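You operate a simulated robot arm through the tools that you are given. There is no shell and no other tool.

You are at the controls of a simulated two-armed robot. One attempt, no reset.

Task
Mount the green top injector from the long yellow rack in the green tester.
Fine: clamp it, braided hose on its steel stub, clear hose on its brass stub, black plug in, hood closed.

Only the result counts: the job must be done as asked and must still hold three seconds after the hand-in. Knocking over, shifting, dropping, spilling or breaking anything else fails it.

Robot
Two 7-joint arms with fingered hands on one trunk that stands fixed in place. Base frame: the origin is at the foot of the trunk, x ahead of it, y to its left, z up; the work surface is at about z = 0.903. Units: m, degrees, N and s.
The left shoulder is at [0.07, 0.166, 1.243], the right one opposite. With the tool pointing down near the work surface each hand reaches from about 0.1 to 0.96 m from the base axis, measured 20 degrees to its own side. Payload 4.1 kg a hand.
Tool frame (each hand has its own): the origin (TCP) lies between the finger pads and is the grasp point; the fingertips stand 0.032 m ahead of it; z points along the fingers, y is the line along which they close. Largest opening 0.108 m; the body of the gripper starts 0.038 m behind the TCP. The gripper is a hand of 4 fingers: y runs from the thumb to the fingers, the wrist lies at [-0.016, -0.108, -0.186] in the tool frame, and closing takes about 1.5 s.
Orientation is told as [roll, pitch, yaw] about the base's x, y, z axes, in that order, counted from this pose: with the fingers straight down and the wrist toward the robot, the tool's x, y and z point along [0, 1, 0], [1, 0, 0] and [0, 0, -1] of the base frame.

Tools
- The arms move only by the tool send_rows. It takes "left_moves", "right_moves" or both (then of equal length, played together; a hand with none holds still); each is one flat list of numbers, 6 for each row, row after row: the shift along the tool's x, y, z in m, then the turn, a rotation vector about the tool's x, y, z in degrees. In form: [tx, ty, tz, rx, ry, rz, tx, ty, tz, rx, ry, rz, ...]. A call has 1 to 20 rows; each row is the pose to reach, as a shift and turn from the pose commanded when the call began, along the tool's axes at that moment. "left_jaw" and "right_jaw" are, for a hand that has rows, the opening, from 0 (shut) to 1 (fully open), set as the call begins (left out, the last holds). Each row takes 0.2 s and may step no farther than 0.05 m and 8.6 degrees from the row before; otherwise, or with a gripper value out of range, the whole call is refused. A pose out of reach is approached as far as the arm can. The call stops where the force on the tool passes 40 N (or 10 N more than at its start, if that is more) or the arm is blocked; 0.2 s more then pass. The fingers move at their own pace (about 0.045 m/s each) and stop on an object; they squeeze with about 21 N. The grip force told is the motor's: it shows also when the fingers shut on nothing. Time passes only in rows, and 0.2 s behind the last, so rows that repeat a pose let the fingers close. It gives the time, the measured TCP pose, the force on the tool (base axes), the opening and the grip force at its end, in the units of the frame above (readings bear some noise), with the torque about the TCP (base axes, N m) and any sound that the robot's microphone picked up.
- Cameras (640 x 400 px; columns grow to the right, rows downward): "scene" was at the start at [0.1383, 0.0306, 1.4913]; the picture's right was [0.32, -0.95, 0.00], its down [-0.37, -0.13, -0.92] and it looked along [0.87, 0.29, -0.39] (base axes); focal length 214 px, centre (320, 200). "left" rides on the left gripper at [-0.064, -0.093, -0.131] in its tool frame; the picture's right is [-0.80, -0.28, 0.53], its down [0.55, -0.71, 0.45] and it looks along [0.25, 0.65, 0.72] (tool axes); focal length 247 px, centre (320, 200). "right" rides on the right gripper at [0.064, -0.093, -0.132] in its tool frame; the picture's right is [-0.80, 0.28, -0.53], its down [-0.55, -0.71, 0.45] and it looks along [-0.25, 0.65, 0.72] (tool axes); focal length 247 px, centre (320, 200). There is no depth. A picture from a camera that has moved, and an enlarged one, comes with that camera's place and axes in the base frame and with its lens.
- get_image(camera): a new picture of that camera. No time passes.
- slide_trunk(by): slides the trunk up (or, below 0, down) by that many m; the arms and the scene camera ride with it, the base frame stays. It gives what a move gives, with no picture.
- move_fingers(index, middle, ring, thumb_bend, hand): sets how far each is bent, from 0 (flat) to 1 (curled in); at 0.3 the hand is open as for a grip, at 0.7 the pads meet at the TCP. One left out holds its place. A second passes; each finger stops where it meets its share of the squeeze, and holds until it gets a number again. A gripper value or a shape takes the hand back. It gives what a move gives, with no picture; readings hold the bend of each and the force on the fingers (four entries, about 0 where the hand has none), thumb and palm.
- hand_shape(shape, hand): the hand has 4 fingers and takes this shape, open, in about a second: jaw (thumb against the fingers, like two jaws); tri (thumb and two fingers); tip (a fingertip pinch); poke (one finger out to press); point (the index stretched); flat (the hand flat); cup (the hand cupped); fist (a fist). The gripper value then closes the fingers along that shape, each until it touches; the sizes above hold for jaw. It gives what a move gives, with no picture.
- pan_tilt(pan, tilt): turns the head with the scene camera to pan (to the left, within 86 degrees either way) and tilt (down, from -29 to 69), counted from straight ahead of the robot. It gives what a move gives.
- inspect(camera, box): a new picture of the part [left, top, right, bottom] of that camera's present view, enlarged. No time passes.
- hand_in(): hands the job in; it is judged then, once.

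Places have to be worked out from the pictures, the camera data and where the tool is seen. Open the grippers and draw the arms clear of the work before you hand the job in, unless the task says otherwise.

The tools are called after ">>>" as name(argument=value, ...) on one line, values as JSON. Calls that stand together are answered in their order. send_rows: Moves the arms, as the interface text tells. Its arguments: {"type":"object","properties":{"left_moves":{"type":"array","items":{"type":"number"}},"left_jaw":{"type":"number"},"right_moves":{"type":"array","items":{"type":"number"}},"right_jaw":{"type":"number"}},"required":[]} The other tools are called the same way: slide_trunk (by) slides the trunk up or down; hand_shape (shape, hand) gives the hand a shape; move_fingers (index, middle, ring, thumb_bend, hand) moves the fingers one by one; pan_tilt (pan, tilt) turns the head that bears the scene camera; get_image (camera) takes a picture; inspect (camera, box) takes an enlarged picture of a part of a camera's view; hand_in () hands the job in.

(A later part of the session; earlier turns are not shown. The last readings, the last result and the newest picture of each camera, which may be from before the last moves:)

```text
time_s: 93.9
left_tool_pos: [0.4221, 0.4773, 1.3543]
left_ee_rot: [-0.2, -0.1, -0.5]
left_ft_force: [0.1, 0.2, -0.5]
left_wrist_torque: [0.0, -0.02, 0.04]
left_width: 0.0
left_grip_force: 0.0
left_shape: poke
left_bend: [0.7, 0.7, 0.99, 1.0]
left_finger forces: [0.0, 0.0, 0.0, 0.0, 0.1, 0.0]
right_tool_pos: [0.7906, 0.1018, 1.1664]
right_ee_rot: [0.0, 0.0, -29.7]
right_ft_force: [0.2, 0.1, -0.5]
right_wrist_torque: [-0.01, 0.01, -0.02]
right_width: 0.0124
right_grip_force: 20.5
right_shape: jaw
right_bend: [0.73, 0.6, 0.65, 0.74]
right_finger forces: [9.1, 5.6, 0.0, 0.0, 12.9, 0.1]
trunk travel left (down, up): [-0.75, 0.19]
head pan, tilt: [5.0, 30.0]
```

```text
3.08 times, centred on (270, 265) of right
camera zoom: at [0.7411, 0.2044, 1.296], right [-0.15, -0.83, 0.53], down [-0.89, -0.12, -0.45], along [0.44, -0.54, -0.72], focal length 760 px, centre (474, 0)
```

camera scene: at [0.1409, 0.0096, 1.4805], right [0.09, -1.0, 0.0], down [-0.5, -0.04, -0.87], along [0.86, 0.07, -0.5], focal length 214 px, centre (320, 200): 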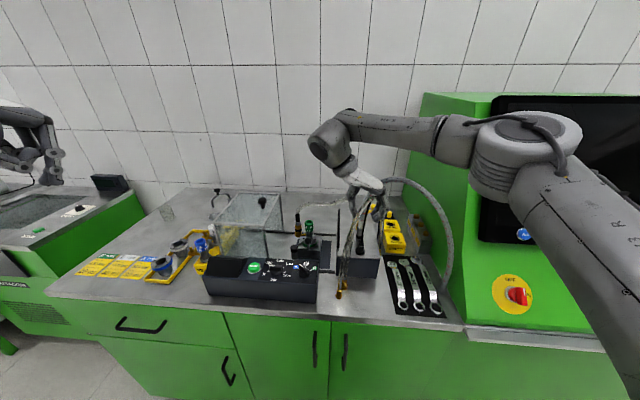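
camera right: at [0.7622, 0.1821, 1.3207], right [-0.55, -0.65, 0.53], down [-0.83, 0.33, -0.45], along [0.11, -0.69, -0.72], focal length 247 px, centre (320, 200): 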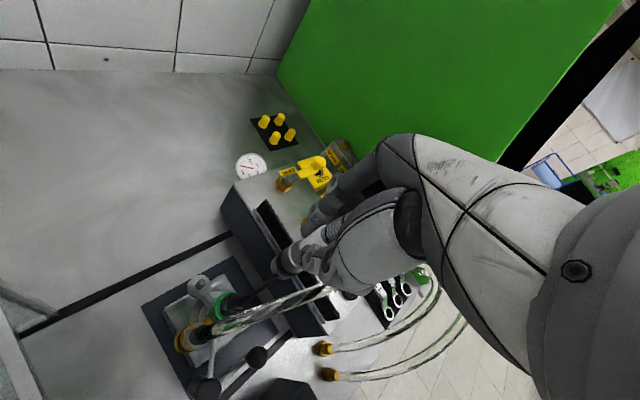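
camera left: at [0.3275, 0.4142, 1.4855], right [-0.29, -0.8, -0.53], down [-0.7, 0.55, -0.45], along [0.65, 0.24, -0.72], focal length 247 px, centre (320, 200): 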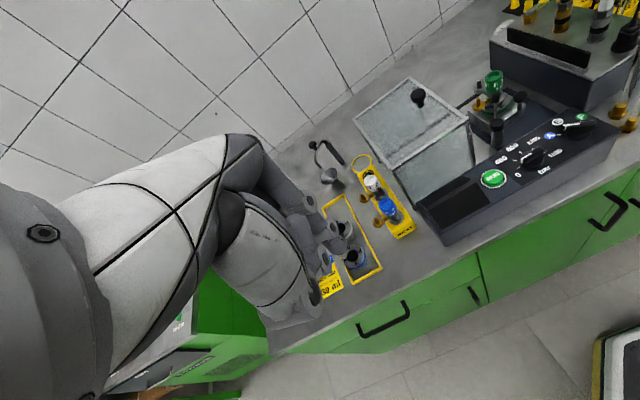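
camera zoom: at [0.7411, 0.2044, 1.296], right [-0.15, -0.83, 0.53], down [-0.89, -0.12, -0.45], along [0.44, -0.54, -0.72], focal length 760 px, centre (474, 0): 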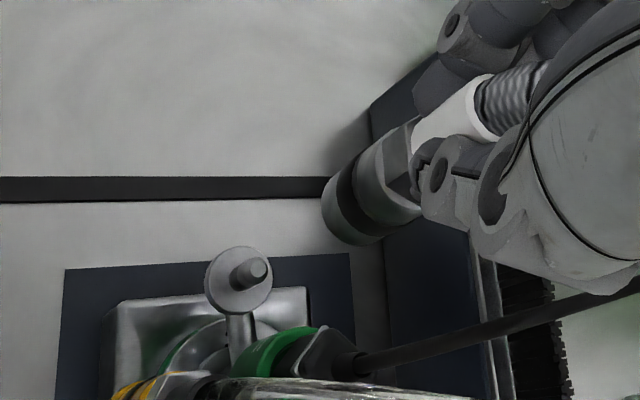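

Reached at yaw −30°. By the wrist camera the stub tip is (0.791, 0.1025) and the coupling bottom is within ~1–2 mm of it. I lower to ~10 mm above the tip and check again.

>>> send_rows(right_moves=[-0.0009, -0.0006, 0.02, 0, 0, 0, -0.0009, -0.0006, 0.045, 0, 0, 0, -0.0009, -0.0006, 0.068, 0, 0, 0, -0.0009, -0.0006, 0.068, 0, 0, 0])

>>> inspect(camera="right", box=[220, 200, 320, 290])

>>> inspect(camera="left", box=[465, 30, 535, 110])

>>> inspect(camera="scene", box=[285, 190, 335, 250])

```text
time_s: 94.9
left_tool_pos: [0.4219, 0.4773, 1.3534]
left_ee_rot: [-0.2, -0.1, -0.5]
left_ft_force: [-0.4, -0.8, 0.1]
left_wrist_torque: [0.01, 0.02, -0.03]
left_width: 0.0
left_grip_force: 0.1
left_shape: poke
left_bend: [0.7, 0.7, 0.99, 1.0]
left_finger forces: [0.1, 0.1, 0.1, 0.1, 0.0, 0.0]
right_tool_pos: [0.7888, 0.1021, 1.0981]
right_ee_rot: [0.0, 0.0, -29.9]
right_ft_force: [-0.5, -0.6, 0.0]
right_wrist_torque: [0.04, -0.04, 0.01]
right_width: 0.0122
right_grip_force: 21.6
right_shape: jaw
right_bend: [0.73, 0.6, 0.65, 0.74]
right_finger forces: [9.1, 5.6, 0.0, 0.1, 13.1, 0.0]
trunk travel left (down, up): [-0.75, 0.19]
head pan, tilt: [5.0, 30.0]
```

```text
4.44 times, centred on (270, 245) of right
camera zoom: at [0.7391, 0.2039, 1.2272], right [-0.15, -0.83, 0.53], down [-0.89, -0.12, -0.45], along [0.44, -0.54, -0.72], focal length 1098 px, centre (542, 0)
```

zoom: 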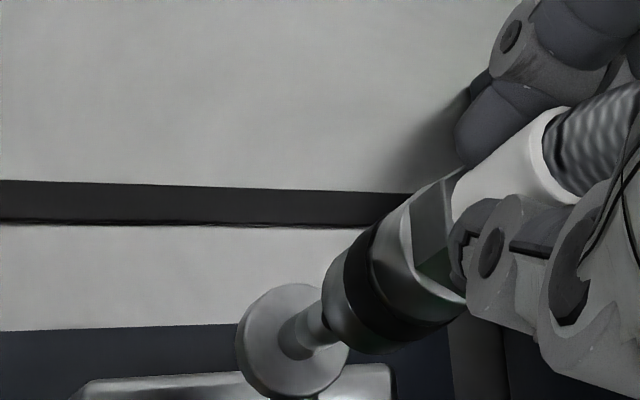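

```text
5.00 times, centred on (500, 70) of left
camera zoom: at [0.3281, 0.4141, 1.4854], right [-0.29, -0.8, -0.53], down [-0.7, 0.55, -0.45], along [0.65, 0.24, -0.72], focal length 1235 px, centre (-580, 850)
```

zoom: 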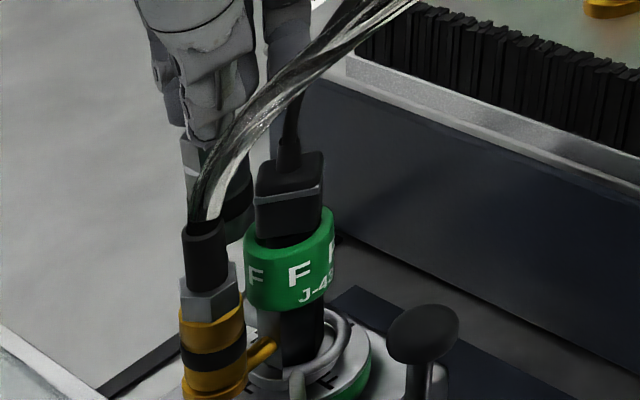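

```text
6.67 times, centred on (310, 220) of scene
camera zoom: at [0.1406, 0.009, 1.4805], right [0.09, -1.0, 0.0], down [-0.5, -0.04, -0.87], along [0.86, 0.08, -0.5], focal length 1430 px, centre (387, 67)
```

zoom: 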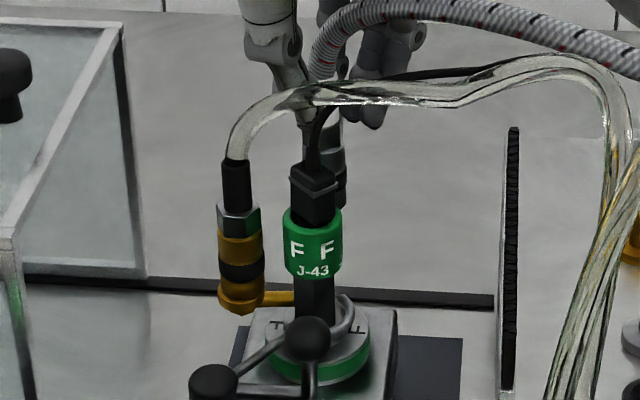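

Nearly aligned (≤2 mm). I trim +1 mm in y and lower in small steps onto the stub.

>>> send_rows(right_moves=[0.0009, -0.0005, 0.004, 0, 0, 0, 0.0009, -0.0005, 0.008, 0, 0, 0, 0.0009, -0.0005, 0.012, 0, 0, 0, 0.0009, -0.0005, 0.016, 0, 0, 0, 0.0009, -0.0005, 0.016, 0, 0, 0])

>>> inspect(camera="right", box=[220, 200, 320, 290])

>>> inspect(camera="scene", box=[285, 190, 335, 250])

```text
time_s: 96.1
left_tool_pos: [0.4217, 0.4775, 1.3547]
left_ee_rot: [-0.2, -0.1, -0.4]
left_ft_force: [0.2, 0.9, 0.7]
left_wrist_torque: [-0.02, -0.01, 0.0]
left_width: 0.0003
left_grip_force: 0.1
left_shape: poke
left_bend: [0.7, 0.7, 0.99, 1.0]
left_finger forces: [0.1, 0.1, 0.0, 0.0, 0.0, 0.0]
right_tool_pos: [0.7894, 0.1019, 1.0813]
right_ee_rot: [0.0, 0.0, -29.8]
right_ft_force: [-0.1, 0.1, -1.3]
right_wrist_torque: [0.02, -0.02, -0.05]
right_width: 0.012
right_grip_force: 21.2
right_shape: jaw
right_bend: [0.73, 0.6, 0.65, 0.74]
right_finger forces: [9.4, 5.7, 0.1, 0.0, 13.0, 0.0]
trunk travel left (down, up): [-0.75, 0.19]
head pan, tilt: [5.0, 30.0]
```

```text
4.44 times, centred on (270, 245) of right
camera zoom: at [0.7395, 0.2044, 1.2118], right [-0.15, -0.83, 0.53], down [-0.89, -0.12, -0.45], along [0.44, -0.54, -0.72], focal length 1098 px, centre (542, 0)
```

zoom: 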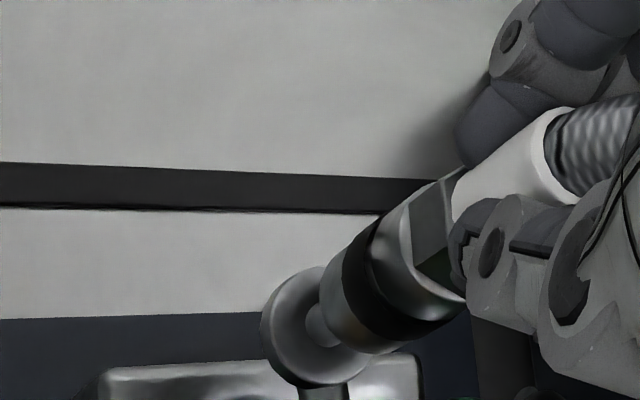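

```text
6.67 times, centred on (310, 220) of scene
camera zoom: at [0.1407, 0.0092, 1.4805], right [0.09, -1.0, 0.0], down [-0.5, -0.04, -0.87], along [0.86, 0.08, -0.5], focal length 1430 px, centre (387, 67)
```

zoom: 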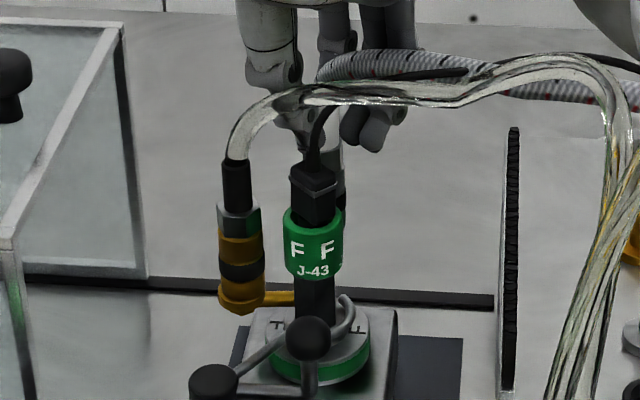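

No contact yet. I lower another 5 mm, watching for early contact.

>>> send_rows(right_moves=[0.0004, -0.0002, 0.0025, 0, 0, 0, 0.0009, -0.0005, 0.005, 0, 0, 0, 0.0009, -0.0005, 0.005, 0, 0, 0])

>>> inspect(camera="right", box=[240, 220, 310, 290])

```text
time_s: 96.9
left_tool_pos: [0.4218, 0.4763, 1.353]
left_ee_rot: [-0.2, -0.1, -0.4]
left_ft_force: [0.8, -0.2, -0.2]
left_wrist_torque: [0.04, 0.01, 0.03]
left_width: 0.0
left_grip_force: 0.0
left_shape: poke
left_bend: [0.7, 0.7, 0.99, 1.0]
left_finger forces: [0.1, 0.0, 0.0, 0.1, 0.0, 0.0]
right_tool_pos: [0.7884, 0.1029, 1.0762]
right_ee_rot: [0.0, -0.1, -29.8]
right_ft_force: [-0.6, 0.2, -1.5]
right_wrist_torque: [0.02, 0.04, 0.03]
right_width: 0.0121
right_grip_force: 21.0
right_shape: jaw
right_bend: [0.73, 0.6, 0.65, 0.74]
right_finger forces: [9.2, 5.7, 0.0, 0.0, 13.1, 0.0]
trunk travel left (down, up): [-0.75, 0.19]
head pan, tilt: [5.0, 30.0]
```

```text
5.71 times, centred on (275, 255) of right
camera zoom: at [0.7394, 0.2055, 1.2067], right [-0.15, -0.83, 0.53], down [-0.89, -0.12, -0.45], along [0.44, -0.54, -0.72], focal length 1411 px, centre (577, -114)
```

zoom: 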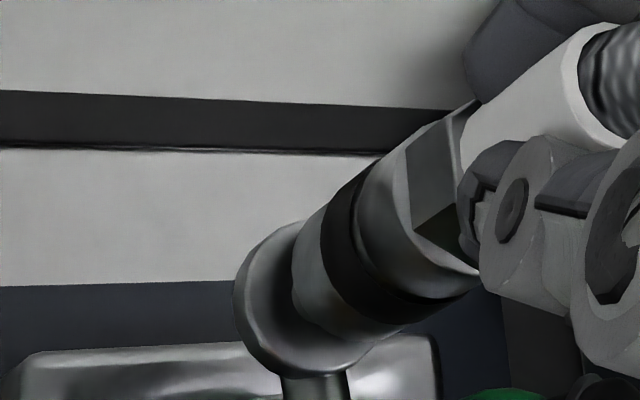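

Still free, and the coupling is coming down concentrically onto the disc. Continue.

>>> send_rows(right_moves=[0, 0, 0.003, 0, 0, 0, 0, 0, 0.006, 0, 0, 0, 0, 0, 0.009, 0, 0, 0, 0, 0, 0.012, 0, 0, 0, 0, 0, 0.012, 0, 0, 0])

>>> inspect(camera="right", box=[240, 220, 310, 290])

>>> inspect(camera="scene", box=[285, 190, 335, 250])

```text
time_s: 98.1
left_tool_pos: [0.4172, 0.4763, 1.356]
left_ee_rot: [-0.2, -0.3, -0.5]
left_ft_force: [0.0, -0.5, -0.1]
left_wrist_torque: [-0.03, 0.03, -0.04]
left_width: 0.0001
left_grip_force: 0.1
left_shape: poke
left_bend: [0.7, 0.7, 0.99, 1.0]
left_finger forces: [0.0, 0.0, 0.0, 0.0, 0.0, 0.0]
right_tool_pos: [0.7872, 0.1022, 1.0698]
right_ee_rot: [0.3, -0.3, -29.9]
right_ft_force: [8.4, 1.5, 30.6]
right_wrist_torque: [0.02, -0.65, 0.06]
right_width: 0.0128
right_grip_force: 20.9
right_shape: jaw
right_bend: [0.74, 0.6, 0.65, 0.74]
right_finger forces: [33.0, 6.5, 0.0, 0.0, 16.8, 0.1]
trunk travel left (down, up): [-0.75, 0.19]
head pan, tilt: [5.0, 30.0]
```

```text
5.71 times, centred on (275, 255) of right
camera zoom: at [0.7368, 0.2048, 1.2], right [-0.16, -0.83, 0.53], down [-0.88, -0.12, -0.45], along [0.44, -0.54, -0.72], focal length 1411 px, centre (577, -114)
```

zoom: 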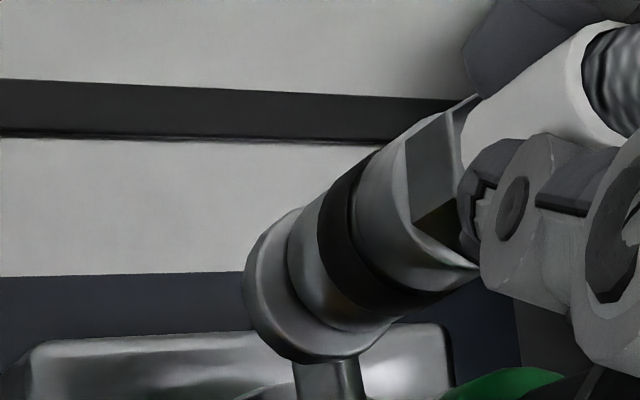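

```text
6.67 times, centred on (310, 220) of scene
camera zoom: at [0.1368, 0.0089, 1.4813], right [0.09, -1.0, 0.0], down [-0.5, -0.04, -0.87], along [0.86, 0.08, -0.5], focal length 1430 px, centre (387, 67)
```

zoom: 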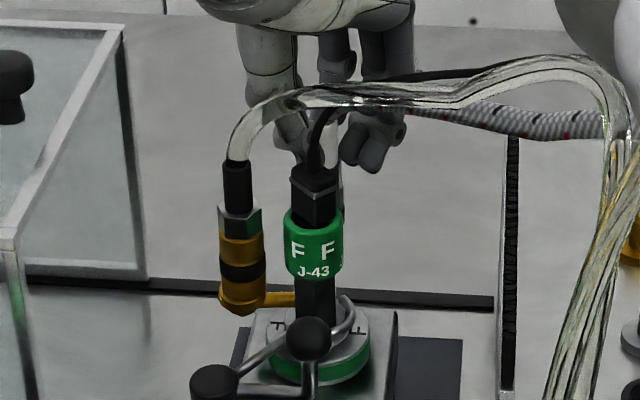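

30 N reached with the coupling body on the disc, at the same relative drop as for the brass one – seated. Relax, open slightly and rise.

>>> send_rows(right_moves=[0, 0, -0.006, 0, 0, 0, 0, 0, -0.006, 0, 0, 0, 0, 0, -0.006, 0, 0, 0, 0, 0, -0.006, 0, 0, 0, 0, 0, -0.006, 0, 0, 0], right_jaw=0.33)

>>> inspect(camera="right", box=[220, 200, 340, 310])

>>> inspect(camera="scene", box=[285, 190, 335, 250])

```text
time_s: 99.3
left_tool_pos: [0.4205, 0.4763, 1.3544]
left_ee_rot: [-0.1, -0.1, -0.4]
left_ft_force: [0.5, -0.3, -0.1]
left_wrist_torque: [-0.04, -0.01, -0.02]
left_width: 0.0
left_grip_force: 0.0
left_shape: poke
left_bend: [0.7, 0.7, 0.99, 1.0]
left_finger forces: [0.0, 0.0, 0.0, 0.0, 0.0, 0.0]
right_tool_pos: [0.7871, 0.103, 1.0701]
right_ee_rot: [-0.1, 0.1, -30.0]
right_ft_force: [-0.1, 0.0, 0.8]
right_wrist_torque: [-0.02, 0.01, -0.01]
right_width: 0.0354
right_grip_force: 0.0
right_shape: jaw
right_bend: [0.74, 0.53, 0.5, 0.74]
right_finger forces: [0.0, 0.0, 0.1, 0.0, 0.6, 0.0]
trunk travel left (down, up): [-0.75, 0.19]
head pan, tilt: [5.0, 30.0]
```

```text
3.64 times, centred on (280, 255) of right
camera zoom: at [0.7389, 0.2048, 1.2008], right [-0.15, -0.83, 0.53], down [-0.89, -0.12, -0.45], along [0.44, -0.54, -0.72], focal length 898 px, centre (466, 0)
```

zoom: 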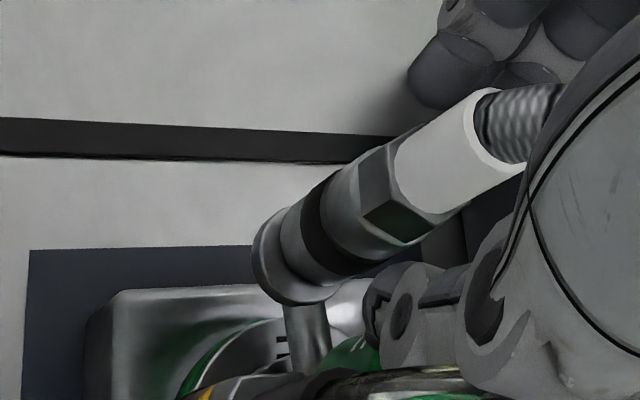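

```text
6.67 times, centred on (310, 220) of scene
camera zoom: at [0.1407, 0.0091, 1.4805], right [0.09, -1.0, 0.0], down [-0.5, -0.04, -0.87], along [0.86, 0.07, -0.5], focal length 1430 px, centre (387, 67)
```

zoom: 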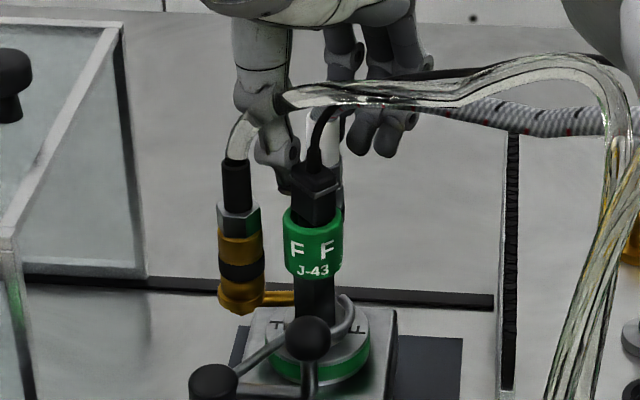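

Seated flush. The thumb may lightly touch the plug, so I shift 3 mm away from it and rise straight up.

>>> send_rows(right_moves=[0, 0.003, 0, 0, 0, 0, 0, 0.003, -0.012, 0, 0, 0, 0, 0.003, -0.03, 0, 0, 0, 0, 0.003, -0.06, 0, 0, 0, 0, 0.003, -0.1, 0, 0, 0, 0, 0.003, -0.12, 0, 0, 0])

>>> inspect(camera="right", box=[160, 200, 360, 380])

>>> inspect(camera="scene", box=[285, 180, 345, 250])

>>> inspect(camera="left", box=[465, 30, 535, 110])

```text
time_s: 100.7
left_tool_pos: [0.42, 0.4776, 1.354]
left_ee_rot: [-0.3, -0.1, -0.5]
left_ft_force: [-0.5, 0.2, 0.3]
left_wrist_torque: [0.0, 0.02, -0.01]
left_width: 0.0004
left_grip_force: 0.1
left_shape: poke
left_bend: [0.7, 0.7, 0.99, 1.0]
left_finger forces: [0.0, 0.0, 0.0, 0.0, 0.1, 0.0]
right_tool_pos: [0.792, 0.1014, 1.1926]
right_ee_rot: [0.0, 0.1, -29.8]
right_ft_force: [0.9, 0.4, 0.1]
right_wrist_torque: [0.01, 0.03, -0.01]
right_width: 0.0356
right_grip_force: 0.1
right_shape: jaw
right_bend: [0.74, 0.53, 0.5, 0.74]
right_finger forces: [0.0, 0.1, 0.1, 0.0, 0.0, 0.0]
trunk travel left (down, up): [-0.75, 0.19]
head pan, tilt: [5.0, 30.0]
```

```text
2.22 times, centred on (260, 290) of right
camera zoom: at [0.7432, 0.2039, 1.3217], right [-0.15, -0.83, 0.53], down [-0.89, -0.13, -0.45], along [0.44, -0.54, -0.72], focal length 549 px, centre (453, 0)
```

zoom: 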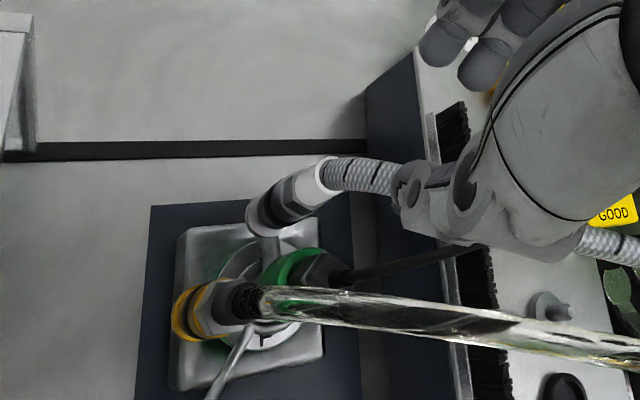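

```text
5.71 times, centred on (315, 215) of scene
camera zoom: at [0.1403, 0.0094, 1.4805], right [0.09, -1.0, 0.0], down [-0.5, -0.04, -0.87], along [0.86, 0.07, -0.5], focal length 1226 px, centre (349, 114)
```

zoom: 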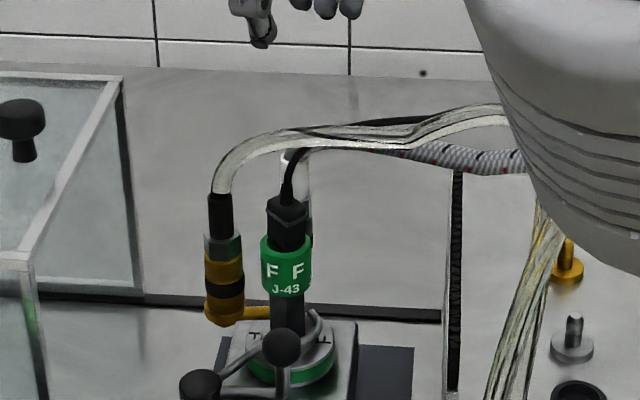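

```text
5.00 times, centred on (500, 70) of left
camera zoom: at [0.3277, 0.4145, 1.4853], right [-0.29, -0.8, -0.53], down [-0.7, 0.55, -0.45], along [0.65, 0.24, -0.72], focal length 1235 px, centre (-580, 850)
```

zoom: 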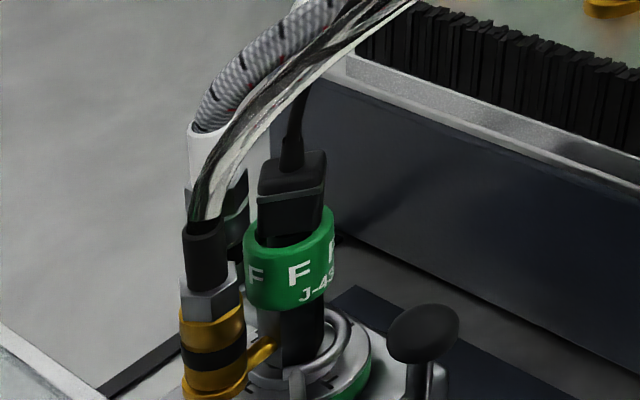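

All three connections are in place. I withdraw the right arm up and back to the right, out of the hood's way.

>>> send_rows(right_moves=[0, 0, -0.04, 0, 0, 0, 0, 0, -0.08, 0, 0, 0, -0.041, -0.011, -0.09, 0, 0, -5, -0.082, -0.022, -0.1, 0, 0, -10, -0.123, -0.033, -0.1, 0, 0, -15, -0.1603, -0.0576, -0.1, 0, 0, -20, -0.1976, -0.0822, -0.1, 0, 0, -25, -0.2349, -0.1069, -0.1, 0, 0, -30, -0.2759, -0.1279, -0.1, 0, 0, -30, -0.3131, -0.1438, -0.1, 0, 0, -30, -0.3531, -0.1538, -0.11, 0, 0, -30, -0.3931, -0.1638, -0.12, 0, 0, -30], right_jaw=0.6)

>>> get_image(camera="scene")

>>> inspect(camera="scene", box=[200, 180, 350, 280])

```text
time_s: 103.3
left_tool_pos: [0.4195, 0.4749, 1.3558]
left_ee_rot: [-0.1, -0.1, -0.5]
left_ft_force: [-0.5, -0.8, 0.9]
left_wrist_torque: [0.03, 0.0, 0.0]
left_width: 0.0002
left_grip_force: 0.0
left_shape: poke
left_bend: [0.7, 0.7, 0.99, 1.0]
left_finger forces: [0.0, 0.0, 0.1, 0.0, 0.0, 0.0]
right_tool_pos: [0.4495, -0.1611, 1.312]
right_ee_rot: [0.2, -0.1, 0.2]
right_ft_force: [-0.4, 0.1, 0.2]
right_wrist_torque: [0.02, 0.0, 0.03]
right_width: 0.0647
right_grip_force: 0.1
right_shape: jaw
right_bend: [0.28, 0.41, 0.38, 0.67]
right_finger forces: [0.1, 0.0, 0.0, 0.1, 0.0, 0.0]
right hand out of reach, approached as far as the arm can: row 1, 2
trunk travel left (down, up): [-0.75, 0.19]
head pan, tilt: [5.0, 30.0]
```

```text
taken
camera scene: at [0.1386, 0.007, 1.4808], right [0.09, -1.0, 0.0], down [-0.5, -0.04, -0.87], along [0.86, 0.08, -0.5], focal length 214 px, centre (320, 200)
```

scene: 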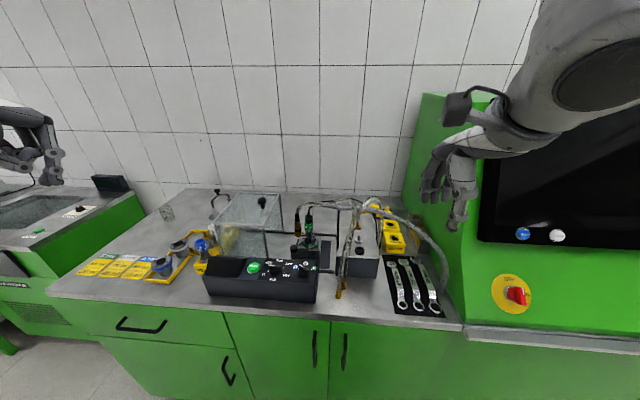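

```text
4.00 times, centred on (275, 230) of scene
camera zoom: at [0.1386, 0.007, 1.4808], right [0.09, -1.0, 0.0], down [-0.5, -0.04, -0.87], along [0.86, 0.08, -0.5], focal length 858 px, centre (500, 80)
```

zoom: 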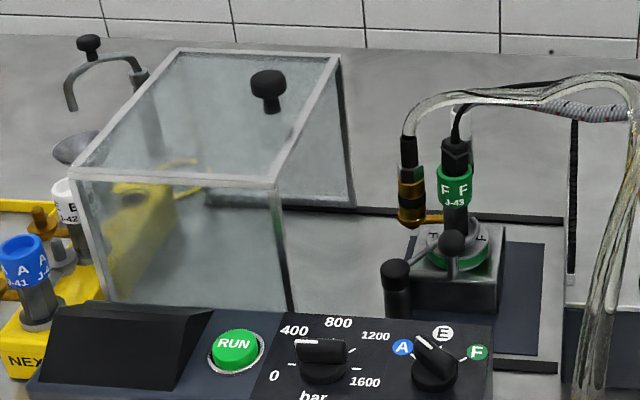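

Now the hood. I look at it from the left camera to locate its knob, rails and the distance to the rack.

>>> get_image(camera="left")

>>> inspect(camera="left", box=[340, 60, 540, 220])

>>> inspect(camera="right", box=[0, 0, 260, 200])

```text
taken
camera left: at [0.3258, 0.4121, 1.4865], right [-0.29, -0.8, -0.53], down [-0.7, 0.55, -0.45], along [0.65, 0.24, -0.72], focal length 247 px, centre (320, 200)
```

left: 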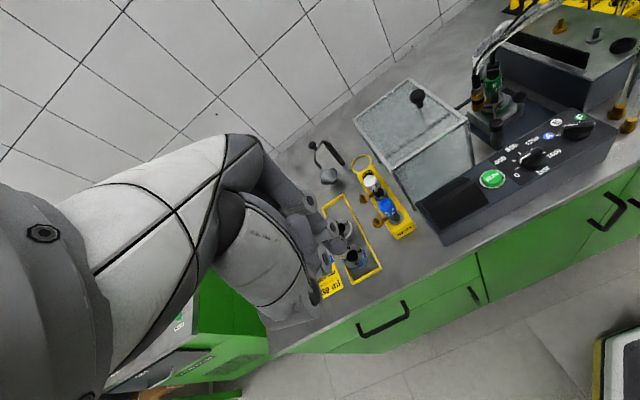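

```text
2.50 times, centred on (440, 140) of left
camera zoom: at [0.3258, 0.4121, 1.4865], right [-0.29, -0.8, -0.53], down [-0.7, 0.55, -0.45], along [0.65, 0.24, -0.72], focal length 617 px, centre (20, 350)
```

zoom: 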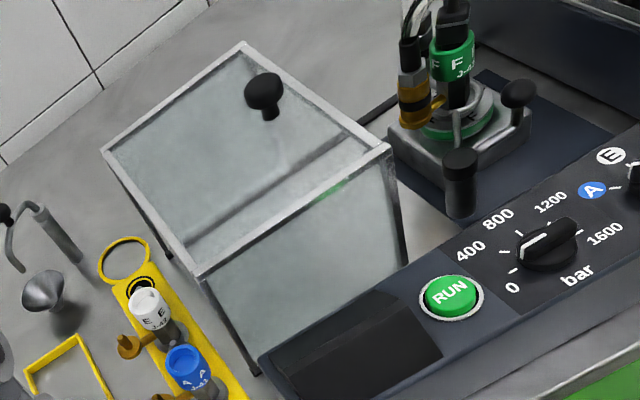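

```text
2.00 times, centred on (130, 100) of right
camera zoom: at [0.3555, -0.096, 1.4419], right [0.29, -0.8, 0.53], down [-0.7, -0.55, -0.45], along [0.65, -0.25, -0.72], focal length 494 px, centre (700, 400)
```

zoom: 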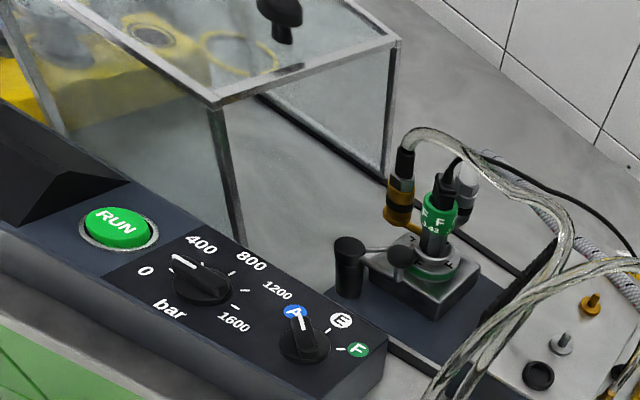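

Hood: spans y≈0.222–0.385, top z≈1.085, knob head at (0.750, 0.2585, ~1.11). I set the left hand to jaw, move it above the knob, and shift the right arm further away.

>>> hand_shape(hand="left", shape="jaw")

>>> send_rows(left_moves=[-0.0273, 0.0413, 0, 0, 0, 0, -0.0546, 0.0825, 0.01, 0, 0, 0, -0.082, 0.1238, 0.03, 0, 0, 0, -0.1093, 0.165, 0.05, 0, 0, 0, -0.1366, 0.2, 0.07, 0, 0, 0, -0.164, 0.235, 0.09, 0, 0, 0, -0.19, 0.27, 0.105, 0, 0, 0, -0.21, 0.305, 0.125, 0, 0, 0, -0.2185, 0.33, 0.15, 0, 0, 0, -0.2185, 0.33, 0.154, 0, 0, 0], right_moves=[-0.02, -0.005, -0.01, 0, 0, 0, -0.04, -0.01, -0.02, 0, 0, 0, -0.06, -0.015, -0.03, 0, 0, 0, -0.08, -0.02, -0.04, 0, 0, 0, -0.1, -0.025, -0.05, 0, 0, 0, -0.12, -0.03, -0.06, 0, 0, 0, -0.14, -0.035, -0.07, 0, 0, 0, -0.15, -0.04, -0.08, 0, 0, 0, -0.15, -0.04, -0.08, 0, 0, 0, -0.15, -0.04, -0.08, 0, 0, 0], left_jaw=0.6)

>>> get_image(camera="left")

>>> inspect(camera="scene", box=[200, 140, 340, 270])

```text
time_s: 104.2
left_tool_pos: [0.422, 0.4773, 1.3548]
left_ee_rot: [-0.2, -0.1, -0.3]
left_ft_force: [-0.4, -0.6, -0.4]
left_wrist_torque: [0.0, -0.01, -0.03]
left_width: 0.1077
left_grip_force: 0.1
left_shape: jaw
left_bend: [0.3, 0.3, 0.3, 0.3]
left_finger forces: [0.1, 0.1, 0.0, 0.0, 0.0, 0.0]
right_tool_pos: [0.452, -0.1582, 1.3105]
right_ee_rot: [0.0, 0.0, 0.1]
right_ft_force: [-0.3, 0.4, -0.6]
right_wrist_torque: [-0.02, 0.02, -0.01]
right_width: 0.0648
right_grip_force: 0.0
right_shape: jaw
right_bend: [0.28, 0.41, 0.38, 0.67]
right_finger forces: [0.1, 0.0, 0.0, 0.0, 0.0, 0.0]
trunk travel left (down, up): [-0.75, 0.19]
head pan, tilt: [5.0, 30.0]
```

```text
refused: row 2 steps farther than a row can; nothing moved
```

```text
taken
camera left: at [0.3284, 0.4145, 1.4852], right [-0.29, -0.8, -0.53], down [-0.7, 0.55, -0.45], along [0.65, 0.24, -0.72], focal length 247 px, centre (320, 200)
```

left: 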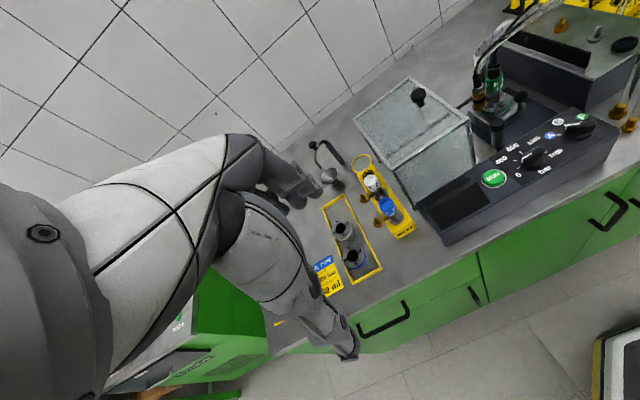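

```text
3.08 times, centred on (270, 205) of scene
camera zoom: at [0.1409, 0.0094, 1.4805], right [0.09, -1.0, 0.0], down [-0.5, -0.04, -0.87], along [0.86, 0.07, -0.5], focal length 660 px, centre (474, 185)
```

zoom: 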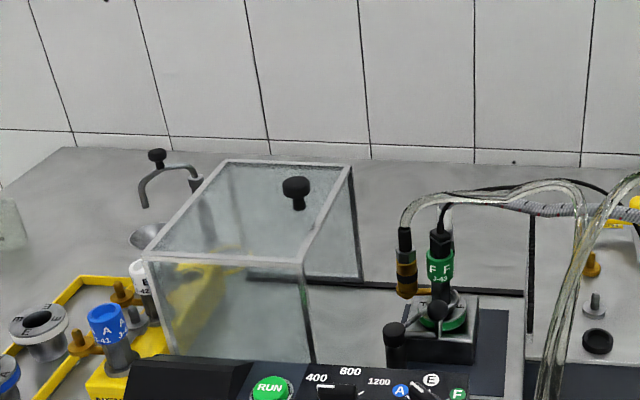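

Resending with smaller row steps.

>>> send_rows(left_moves=[-0.0218, 0.033, 0.008, 0, 0, 0, -0.0437, 0.066, 0.02, 0, 0, 0, -0.0655, 0.099, 0.032, 0, 0, 0, -0.0874, 0.132, 0.044, 0, 0, 0, -0.1093, 0.165, 0.056, 0, 0, 0, -0.1311, 0.198, 0.068, 0, 0, 0, -0.153, 0.231, 0.084, 0, 0, 0, -0.1748, 0.264, 0.1, 0, 0, 0, -0.1967, 0.297, 0.116, 0, 0, 0, -0.2185, 0.328, 0.135, 0, 0, 0, -0.2185, 0.328, 0.154, 0, 0, 0], right_moves=[-0.02, -0.005, -0.01, 0, 0, 0, -0.04, -0.01, -0.02, 0, 0, 0, -0.06, -0.015, -0.03, 0, 0, 0, -0.08, -0.02, -0.04, 0, 0, 0, -0.1, -0.025, -0.05, 0, 0, 0, -0.12, -0.03, -0.06, 0, 0, 0, -0.14, -0.035, -0.07, 0, 0, 0, -0.15, -0.04, -0.08, 0, 0, 0, -0.15, -0.04, -0.08, 0, 0, 0, -0.15, -0.04, -0.08, 0, 0, 0, -0.15, -0.04, -0.08, 0, 0, 0], left_jaw=0.6)

>>> get_image(camera="left")

>>> inspect(camera="scene", box=[200, 140, 340, 270])

```text
time_s: 106.6
left_tool_pos: [0.7475, 0.2561, 1.1989]
left_ee_rot: [-0.2, -0.1, -0.4]
left_ft_force: [-0.1, -0.2, 0.1]
left_wrist_torque: [0.0, 0.03, 0.02]
left_width: 0.0654
left_grip_force: 0.1
left_shape: jaw
left_bend: [0.28, 0.41, 0.38, 0.66]
left_finger forces: [0.1, 0.1, 0.0, 0.0, 0.1, 0.0]
right_tool_pos: [0.4114, -0.3074, 1.3923]
right_ee_rot: [0.1, 0.0, 0.1]
right_ft_force: [-0.4, 0.7, 0.9]
right_wrist_torque: [-0.05, -0.03, -0.02]
right_width: 0.0646
right_grip_force: 0.0
right_shape: jaw
right_bend: [0.28, 0.41, 0.38, 0.67]
right_finger forces: [0.0, 0.0, 0.1, 0.1, 0.0, 0.0]
trunk travel left (down, up): [-0.75, 0.19]
head pan, tilt: [5.0, 30.0]
```

```text
taken
camera left: at [0.654, 0.1931, 1.3317], right [-0.29, -0.8, -0.53], down [-0.7, 0.55, -0.45], along [0.65, 0.24, -0.72], focal length 247 px, centre (320, 200)
```

left: 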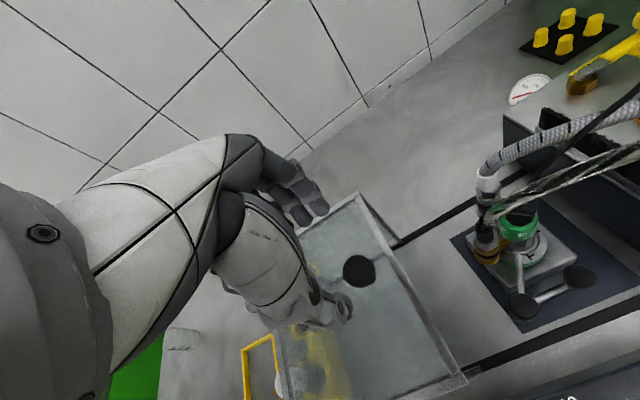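

```text
3.08 times, centred on (270, 205) of scene
camera zoom: at [0.1399, 0.01, 1.4806], right [0.09, -1.0, 0.0], down [-0.5, -0.04, -0.87], along [0.86, 0.07, -0.5], focal length 660 px, centre (474, 185)
```

zoom: 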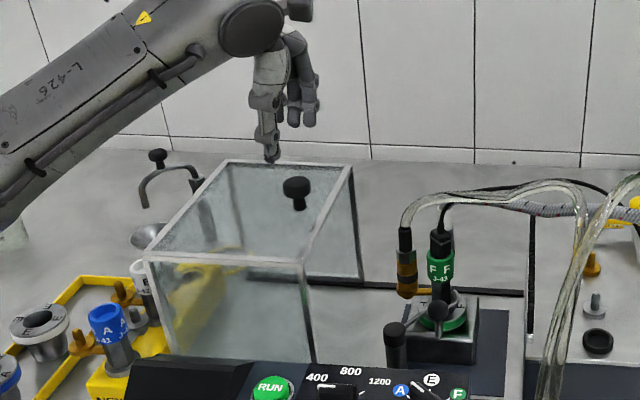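

Knob at (0.749, 0.2575) is right beneath. Lower to z≈1.122 and grip the head.

>>> send_rows(left_moves=[0.0015, 0.0015, 0.03, 0, 0, 0, 0.0015, 0.0015, 0.06, 0, 0, 0, 0.0015, 0.0015, 0.076, 0, 0, 0, 0.0015, 0.0015, 0.076, 0, 0, 0])

>>> inspect(camera="scene", box=[230, 160, 310, 230])

>>> inspect(camera="left", box=[260, 150, 440, 330])

```text
time_s: 107.6
left_tool_pos: [0.75, 0.2579, 1.1253]
left_ee_rot: [-0.2, -0.1, -0.5]
left_ft_force: [-0.3, 0.3, 0.0]
left_wrist_torque: [-0.01, 0.0, 0.0]
left_width: 0.0649
left_grip_force: 0.0
left_shape: jaw
left_bend: [0.28, 0.41, 0.38, 0.66]
left_finger forces: [0.0, 0.0, 0.1, 0.0, 0.0, 0.0]
right_tool_pos: [0.4138, -0.3081, 1.3907]
right_ee_rot: [0.0, 0.0, 0.1]
right_ft_force: [0.0, -0.9, 0.1]
right_wrist_torque: [0.0, -0.01, 0.0]
right_width: 0.0648
right_grip_force: 0.1
right_shape: jaw
right_bend: [0.28, 0.41, 0.38, 0.67]
right_finger forces: [0.1, 0.0, 0.0, 0.0, 0.0, 0.1]
trunk travel left (down, up): [-0.75, 0.19]
head pan, tilt: [5.0, 30.0]
```

```text
5.71 times, centred on (270, 195) of scene
camera zoom: at [0.1408, 0.0088, 1.4805], right [0.09, -1.0, 0.0], down [-0.5, -0.04, -0.87], along [0.86, 0.08, -0.5], focal length 1226 px, centre (606, 229)
```

zoom: 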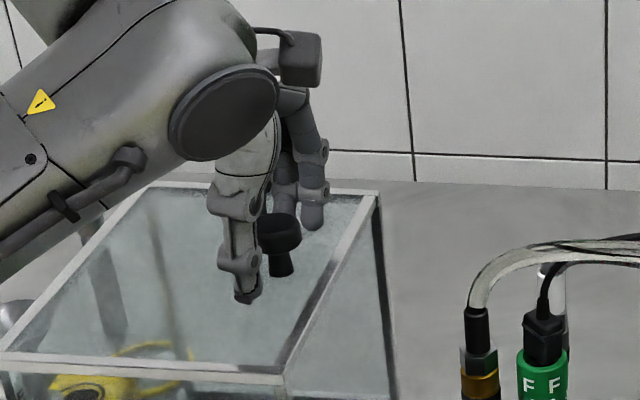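

```text
2.22 times, centred on (350, 240) of left
camera zoom: at [0.6564, 0.1949, 1.256], right [-0.29, -0.8, -0.53], down [-0.7, 0.55, -0.45], along [0.65, 0.24, -0.72], focal length 549 px, centre (253, 111)
```

zoom: 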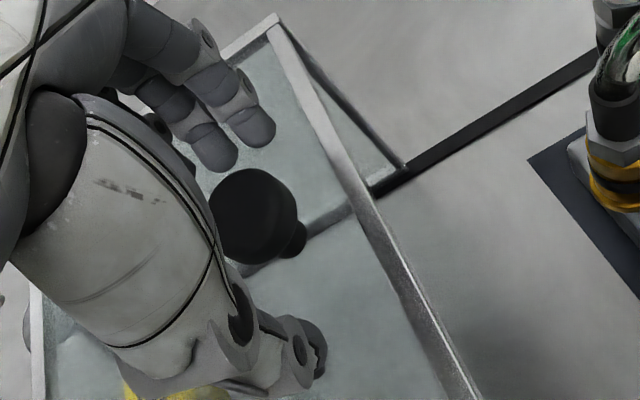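

The knob sits between thumb and fingers. Closing on it.

>>> send_rows(left_moves=[0, 0, 0.002, 0, 0, 0, 0, 0, 0.002, 0, 0, 0, 0, 0, 0.002, 0, 0, 0, 0, 0, 0.002, 0, 0, 0, 0, 0, 0.002, 0, 0, 0, 0, 0, 0.002, 0, 0, 0, 0, 0, 0.002, 0, 0, 0], left_jaw=0.0)

>>> inspect(camera="left", box=[260, 150, 440, 330])

```text
time_s: 109.2
left_tool_pos: [0.7497, 0.2572, 1.1219]
left_ee_rot: [-0.1, 0.1, -0.4]
left_ft_force: [-6.3, -0.5, -11.3]
left_wrist_torque: [0.05, 0.01, 0.02]
left_width: 0.0158
left_grip_force: 21.2
left_shape: jaw
left_bend: [0.73, 0.71, 0.7, 0.75]
left_finger forces: [10.0, 3.7, 0.0, 0.0, 19.8, 0.0]
right_tool_pos: [0.4137, -0.3072, 1.3911]
right_ee_rot: [0.0, 0.0, 0.0]
right_ft_force: [0.4, -0.6, 0.0]
right_wrist_torque: [-0.01, 0.03, -0.01]
right_width: 0.0648
right_grip_force: 0.0
right_shape: jaw
right_bend: [0.28, 0.41, 0.38, 0.67]
right_finger forces: [0.0, 0.0, 0.0, 0.1, 0.0, 0.0]
trunk travel left (down, up): [-0.75, 0.19]
head pan, tilt: [5.0, 30.0]
```

```text
2.22 times, centred on (350, 240) of left
camera zoom: at [0.6568, 0.195, 1.2539], right [-0.29, -0.8, -0.53], down [-0.7, 0.55, -0.45], along [0.65, 0.24, -0.72], focal length 549 px, centre (253, 111)
```

zoom: 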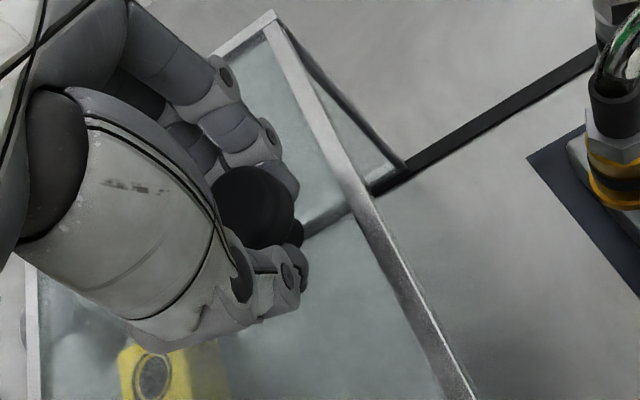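

Gripped under the mushroom head. I ease 2 mm down to relieve the pull, then slide the hood 3 cm toward −y as a test.

>>> send_rows(left_moves=[0, 0, 0.002, 0, 0, 0, -0.01, 0, 0.002, 0, 0, 0, -0.02, 0, 0.002, 0, 0, 0, -0.03, 0, 0.002, 0, 0, 0, -0.03, 0, 0.002, 0, 0, 0])

>>> inspect(camera="scene", box=[200, 160, 350, 270])

>>> get_image(camera="left")

```text
time_s: 110.4
left_tool_pos: [0.7501, 0.2265, 1.1222]
left_ee_rot: [-0.3, -0.1, -0.5]
left_ft_force: [-5.3, 0.2, -7.1]
left_wrist_torque: [0.07, -0.02, 0.0]
left_width: 0.0159
left_grip_force: 20.7
left_shape: jaw
left_bend: [0.73, 0.71, 0.7, 0.75]
left_finger forces: [9.5, 4.9, 0.0, 0.0, 18.5, 0.1]
right_tool_pos: [0.4134, -0.3074, 1.3918]
right_ee_rot: [0.1, -0.1, 0.2]
right_ft_force: [0.0, -0.1, -1.2]
right_wrist_torque: [0.0, 0.0, 0.0]
right_width: 0.0644
right_grip_force: 0.0
right_shape: jaw
right_bend: [0.28, 0.41, 0.38, 0.67]
right_finger forces: [0.1, 0.1, 0.0, 0.0, 0.1, 0.0]
trunk travel left (down, up): [-0.75, 0.19]
head pan, tilt: [5.0, 30.0]
```

```text
3.64 times, centred on (275, 215) of scene
camera zoom: at [0.1405, 0.0094, 1.4806], right [0.09, -1.0, 0.0], down [-0.5, -0.04, -0.87], along [0.86, 0.07, -0.5], focal length 780 px, centre (484, 146)
```

zoom: 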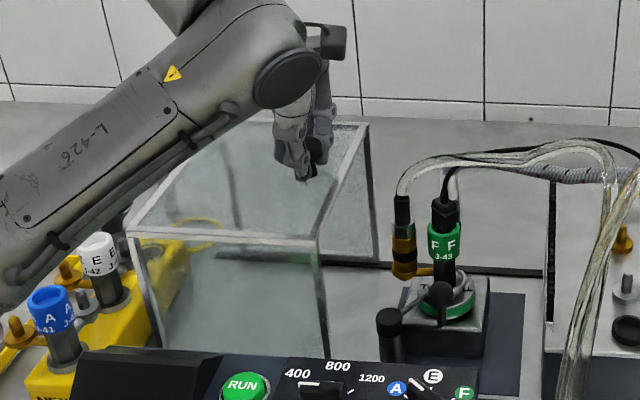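

```text
taken
camera left: at [0.6565, 0.1639, 1.2534], right [-0.29, -0.8, -0.53], down [-0.7, 0.55, -0.45], along [0.65, 0.24, -0.72], focal length 247 px, centre (320, 200)
```

left: 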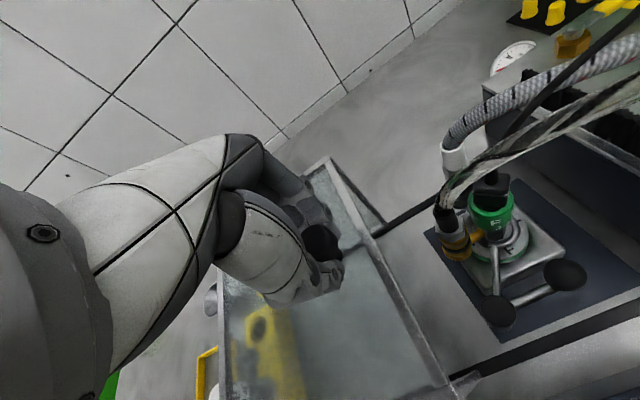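

It slides freely. I continue in 5 cm stages, watching the force as the top frame passes over the couplings.

>>> send_rows(left_moves=[-0.01, 0, 0, 0, 0, 0, -0.02, 0, 0, 0, 0, 0, -0.03, 0, 0, 0, 0, 0, -0.04, 0, 0, 0, 0, 0, -0.05, 0, 0, 0, 0, 0, -0.05, 0, 0, 0, 0, 0])

>>> inspect(camera="scene", box=[220, 170, 350, 270])

>>> inspect(camera="left", box=[300, 120, 540, 350])

```text
time_s: 111.8
left_tool_pos: [0.75, 0.1761, 1.1219]
left_ee_rot: [-0.3, -0.1, -0.4]
left_ft_force: [-5.3, 0.1, -9.1]
left_wrist_torque: [0.07, 0.03, 0.0]
left_width: 0.016
left_grip_force: 21.0
left_shape: jaw
left_bend: [0.73, 0.71, 0.7, 0.75]
left_finger forces: [10.1, 4.6, 0.0, 0.1, 19.0, 0.1]
right_tool_pos: [0.4133, -0.3073, 1.3914]
right_ee_rot: [0.1, 0.0, 0.1]
right_ft_force: [0.2, -0.4, 0.5]
right_wrist_torque: [-0.01, 0.0, 0.0]
right_width: 0.0645
right_grip_force: 0.0
right_shape: jaw
right_bend: [0.28, 0.41, 0.38, 0.67]
right_finger forces: [0.0, 0.0, 0.0, 0.1, 0.0, 0.0]
trunk travel left (down, up): [-0.75, 0.19]
head pan, tilt: [5.0, 30.0]
```

```text
4.00 times, centred on (285, 220) of scene
camera zoom: at [0.1408, 0.0094, 1.4805], right [0.09, -1.0, 0.0], down [-0.5, -0.04, -0.87], along [0.86, 0.07, -0.5], focal length 858 px, centre (460, 120)
```

zoom: 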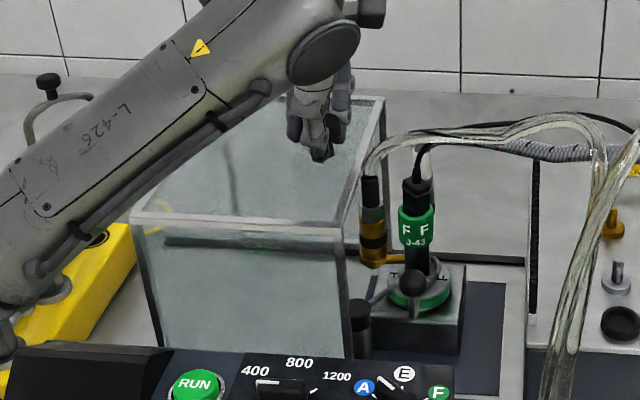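

```text
1.74 times, centred on (420, 235) of left
camera zoom: at [0.6565, 0.1137, 1.2535], right [-0.29, -0.8, -0.53], down [-0.7, 0.55, -0.45], along [0.65, 0.24, -0.72], focal length 430 px, centre (146, 139)
```

zoom: 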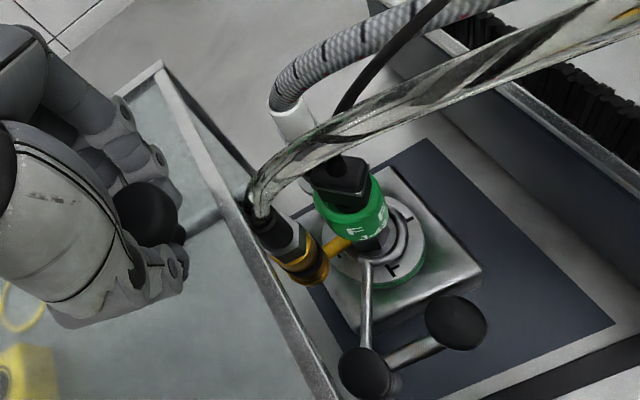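

The top frame is now at the brass coupling and there's still no resistance. Continuing slowly.

>>> send_rows(left_moves=[-0.006, 0, 0, 0, 0, 0, -0.012, 0, 0, 0, 0, 0, -0.018, 0, 0, 0, 0, 0, -0.024, 0, 0, 0, 0, 0, -0.03, 0, 0, 0, 0, 0, -0.036, 0, 0, 0, 0, 0, -0.036, 0, 0, 0, 0, 0])

>>> inspect(camera="scene", box=[240, 170, 360, 260])

>>> inspect(camera="left", box=[300, 120, 540, 350])

```text
time_s: 113.4
left_tool_pos: [0.7499, 0.1418, 1.1227]
left_ee_rot: [-0.2, 0.0, -0.3]
left_ft_force: [-5.2, 0.0, -9.7]
left_wrist_torque: [0.1, -0.01, 0.01]
left_width: 0.0161
left_grip_force: 20.7
left_shape: jaw
left_bend: [0.73, 0.71, 0.7, 0.75]
left_finger forces: [10.2, 4.8, 0.0, 0.0, 18.9, 0.0]
right_tool_pos: [0.4136, -0.3081, 1.3908]
right_ee_rot: [0.1, 0.0, 0.1]
right_ft_force: [-0.5, -0.1, 0.5]
right_wrist_torque: [-0.01, 0.0, 0.02]
right_width: 0.0647
right_grip_force: 0.1
right_shape: jaw
right_bend: [0.28, 0.41, 0.38, 0.67]
right_finger forces: [0.1, 0.1, 0.0, 0.0, 0.0, 0.0]
trunk travel left (down, up): [-0.75, 0.19]
head pan, tilt: [5.0, 30.0]
```

```text
4.44 times, centred on (300, 215) of scene
camera zoom: at [0.1411, 0.0093, 1.4804], right [0.09, -1.0, 0.0], down [-0.5, -0.04, -0.87], along [0.86, 0.07, -0.5], focal length 953 px, centre (409, 133)
```

zoom: 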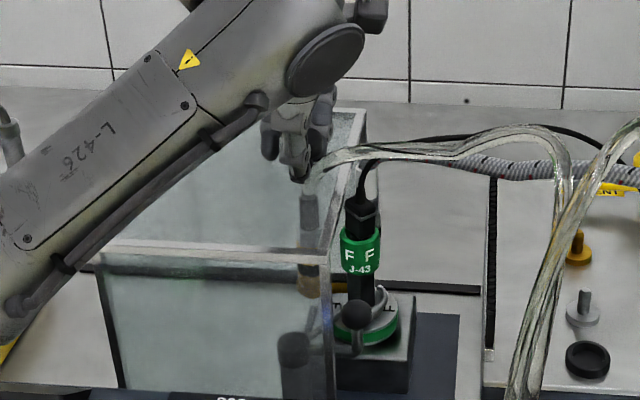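

```text
1.74 times, centred on (420, 235) of left
camera zoom: at [0.6566, 0.0786, 1.2535], right [-0.29, -0.8, -0.53], down [-0.7, 0.55, -0.45], along [0.65, 0.24, -0.72], focal length 430 px, centre (146, 139)
```

zoom: 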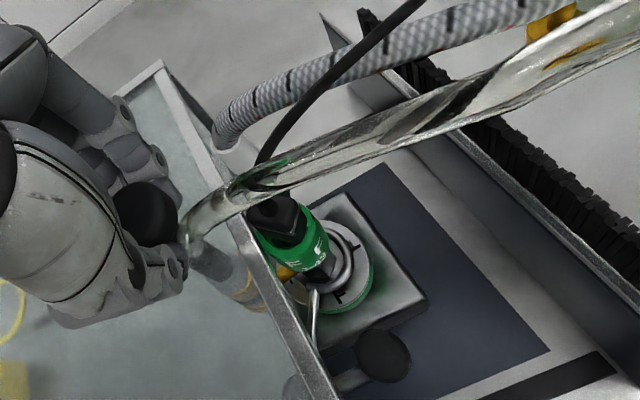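

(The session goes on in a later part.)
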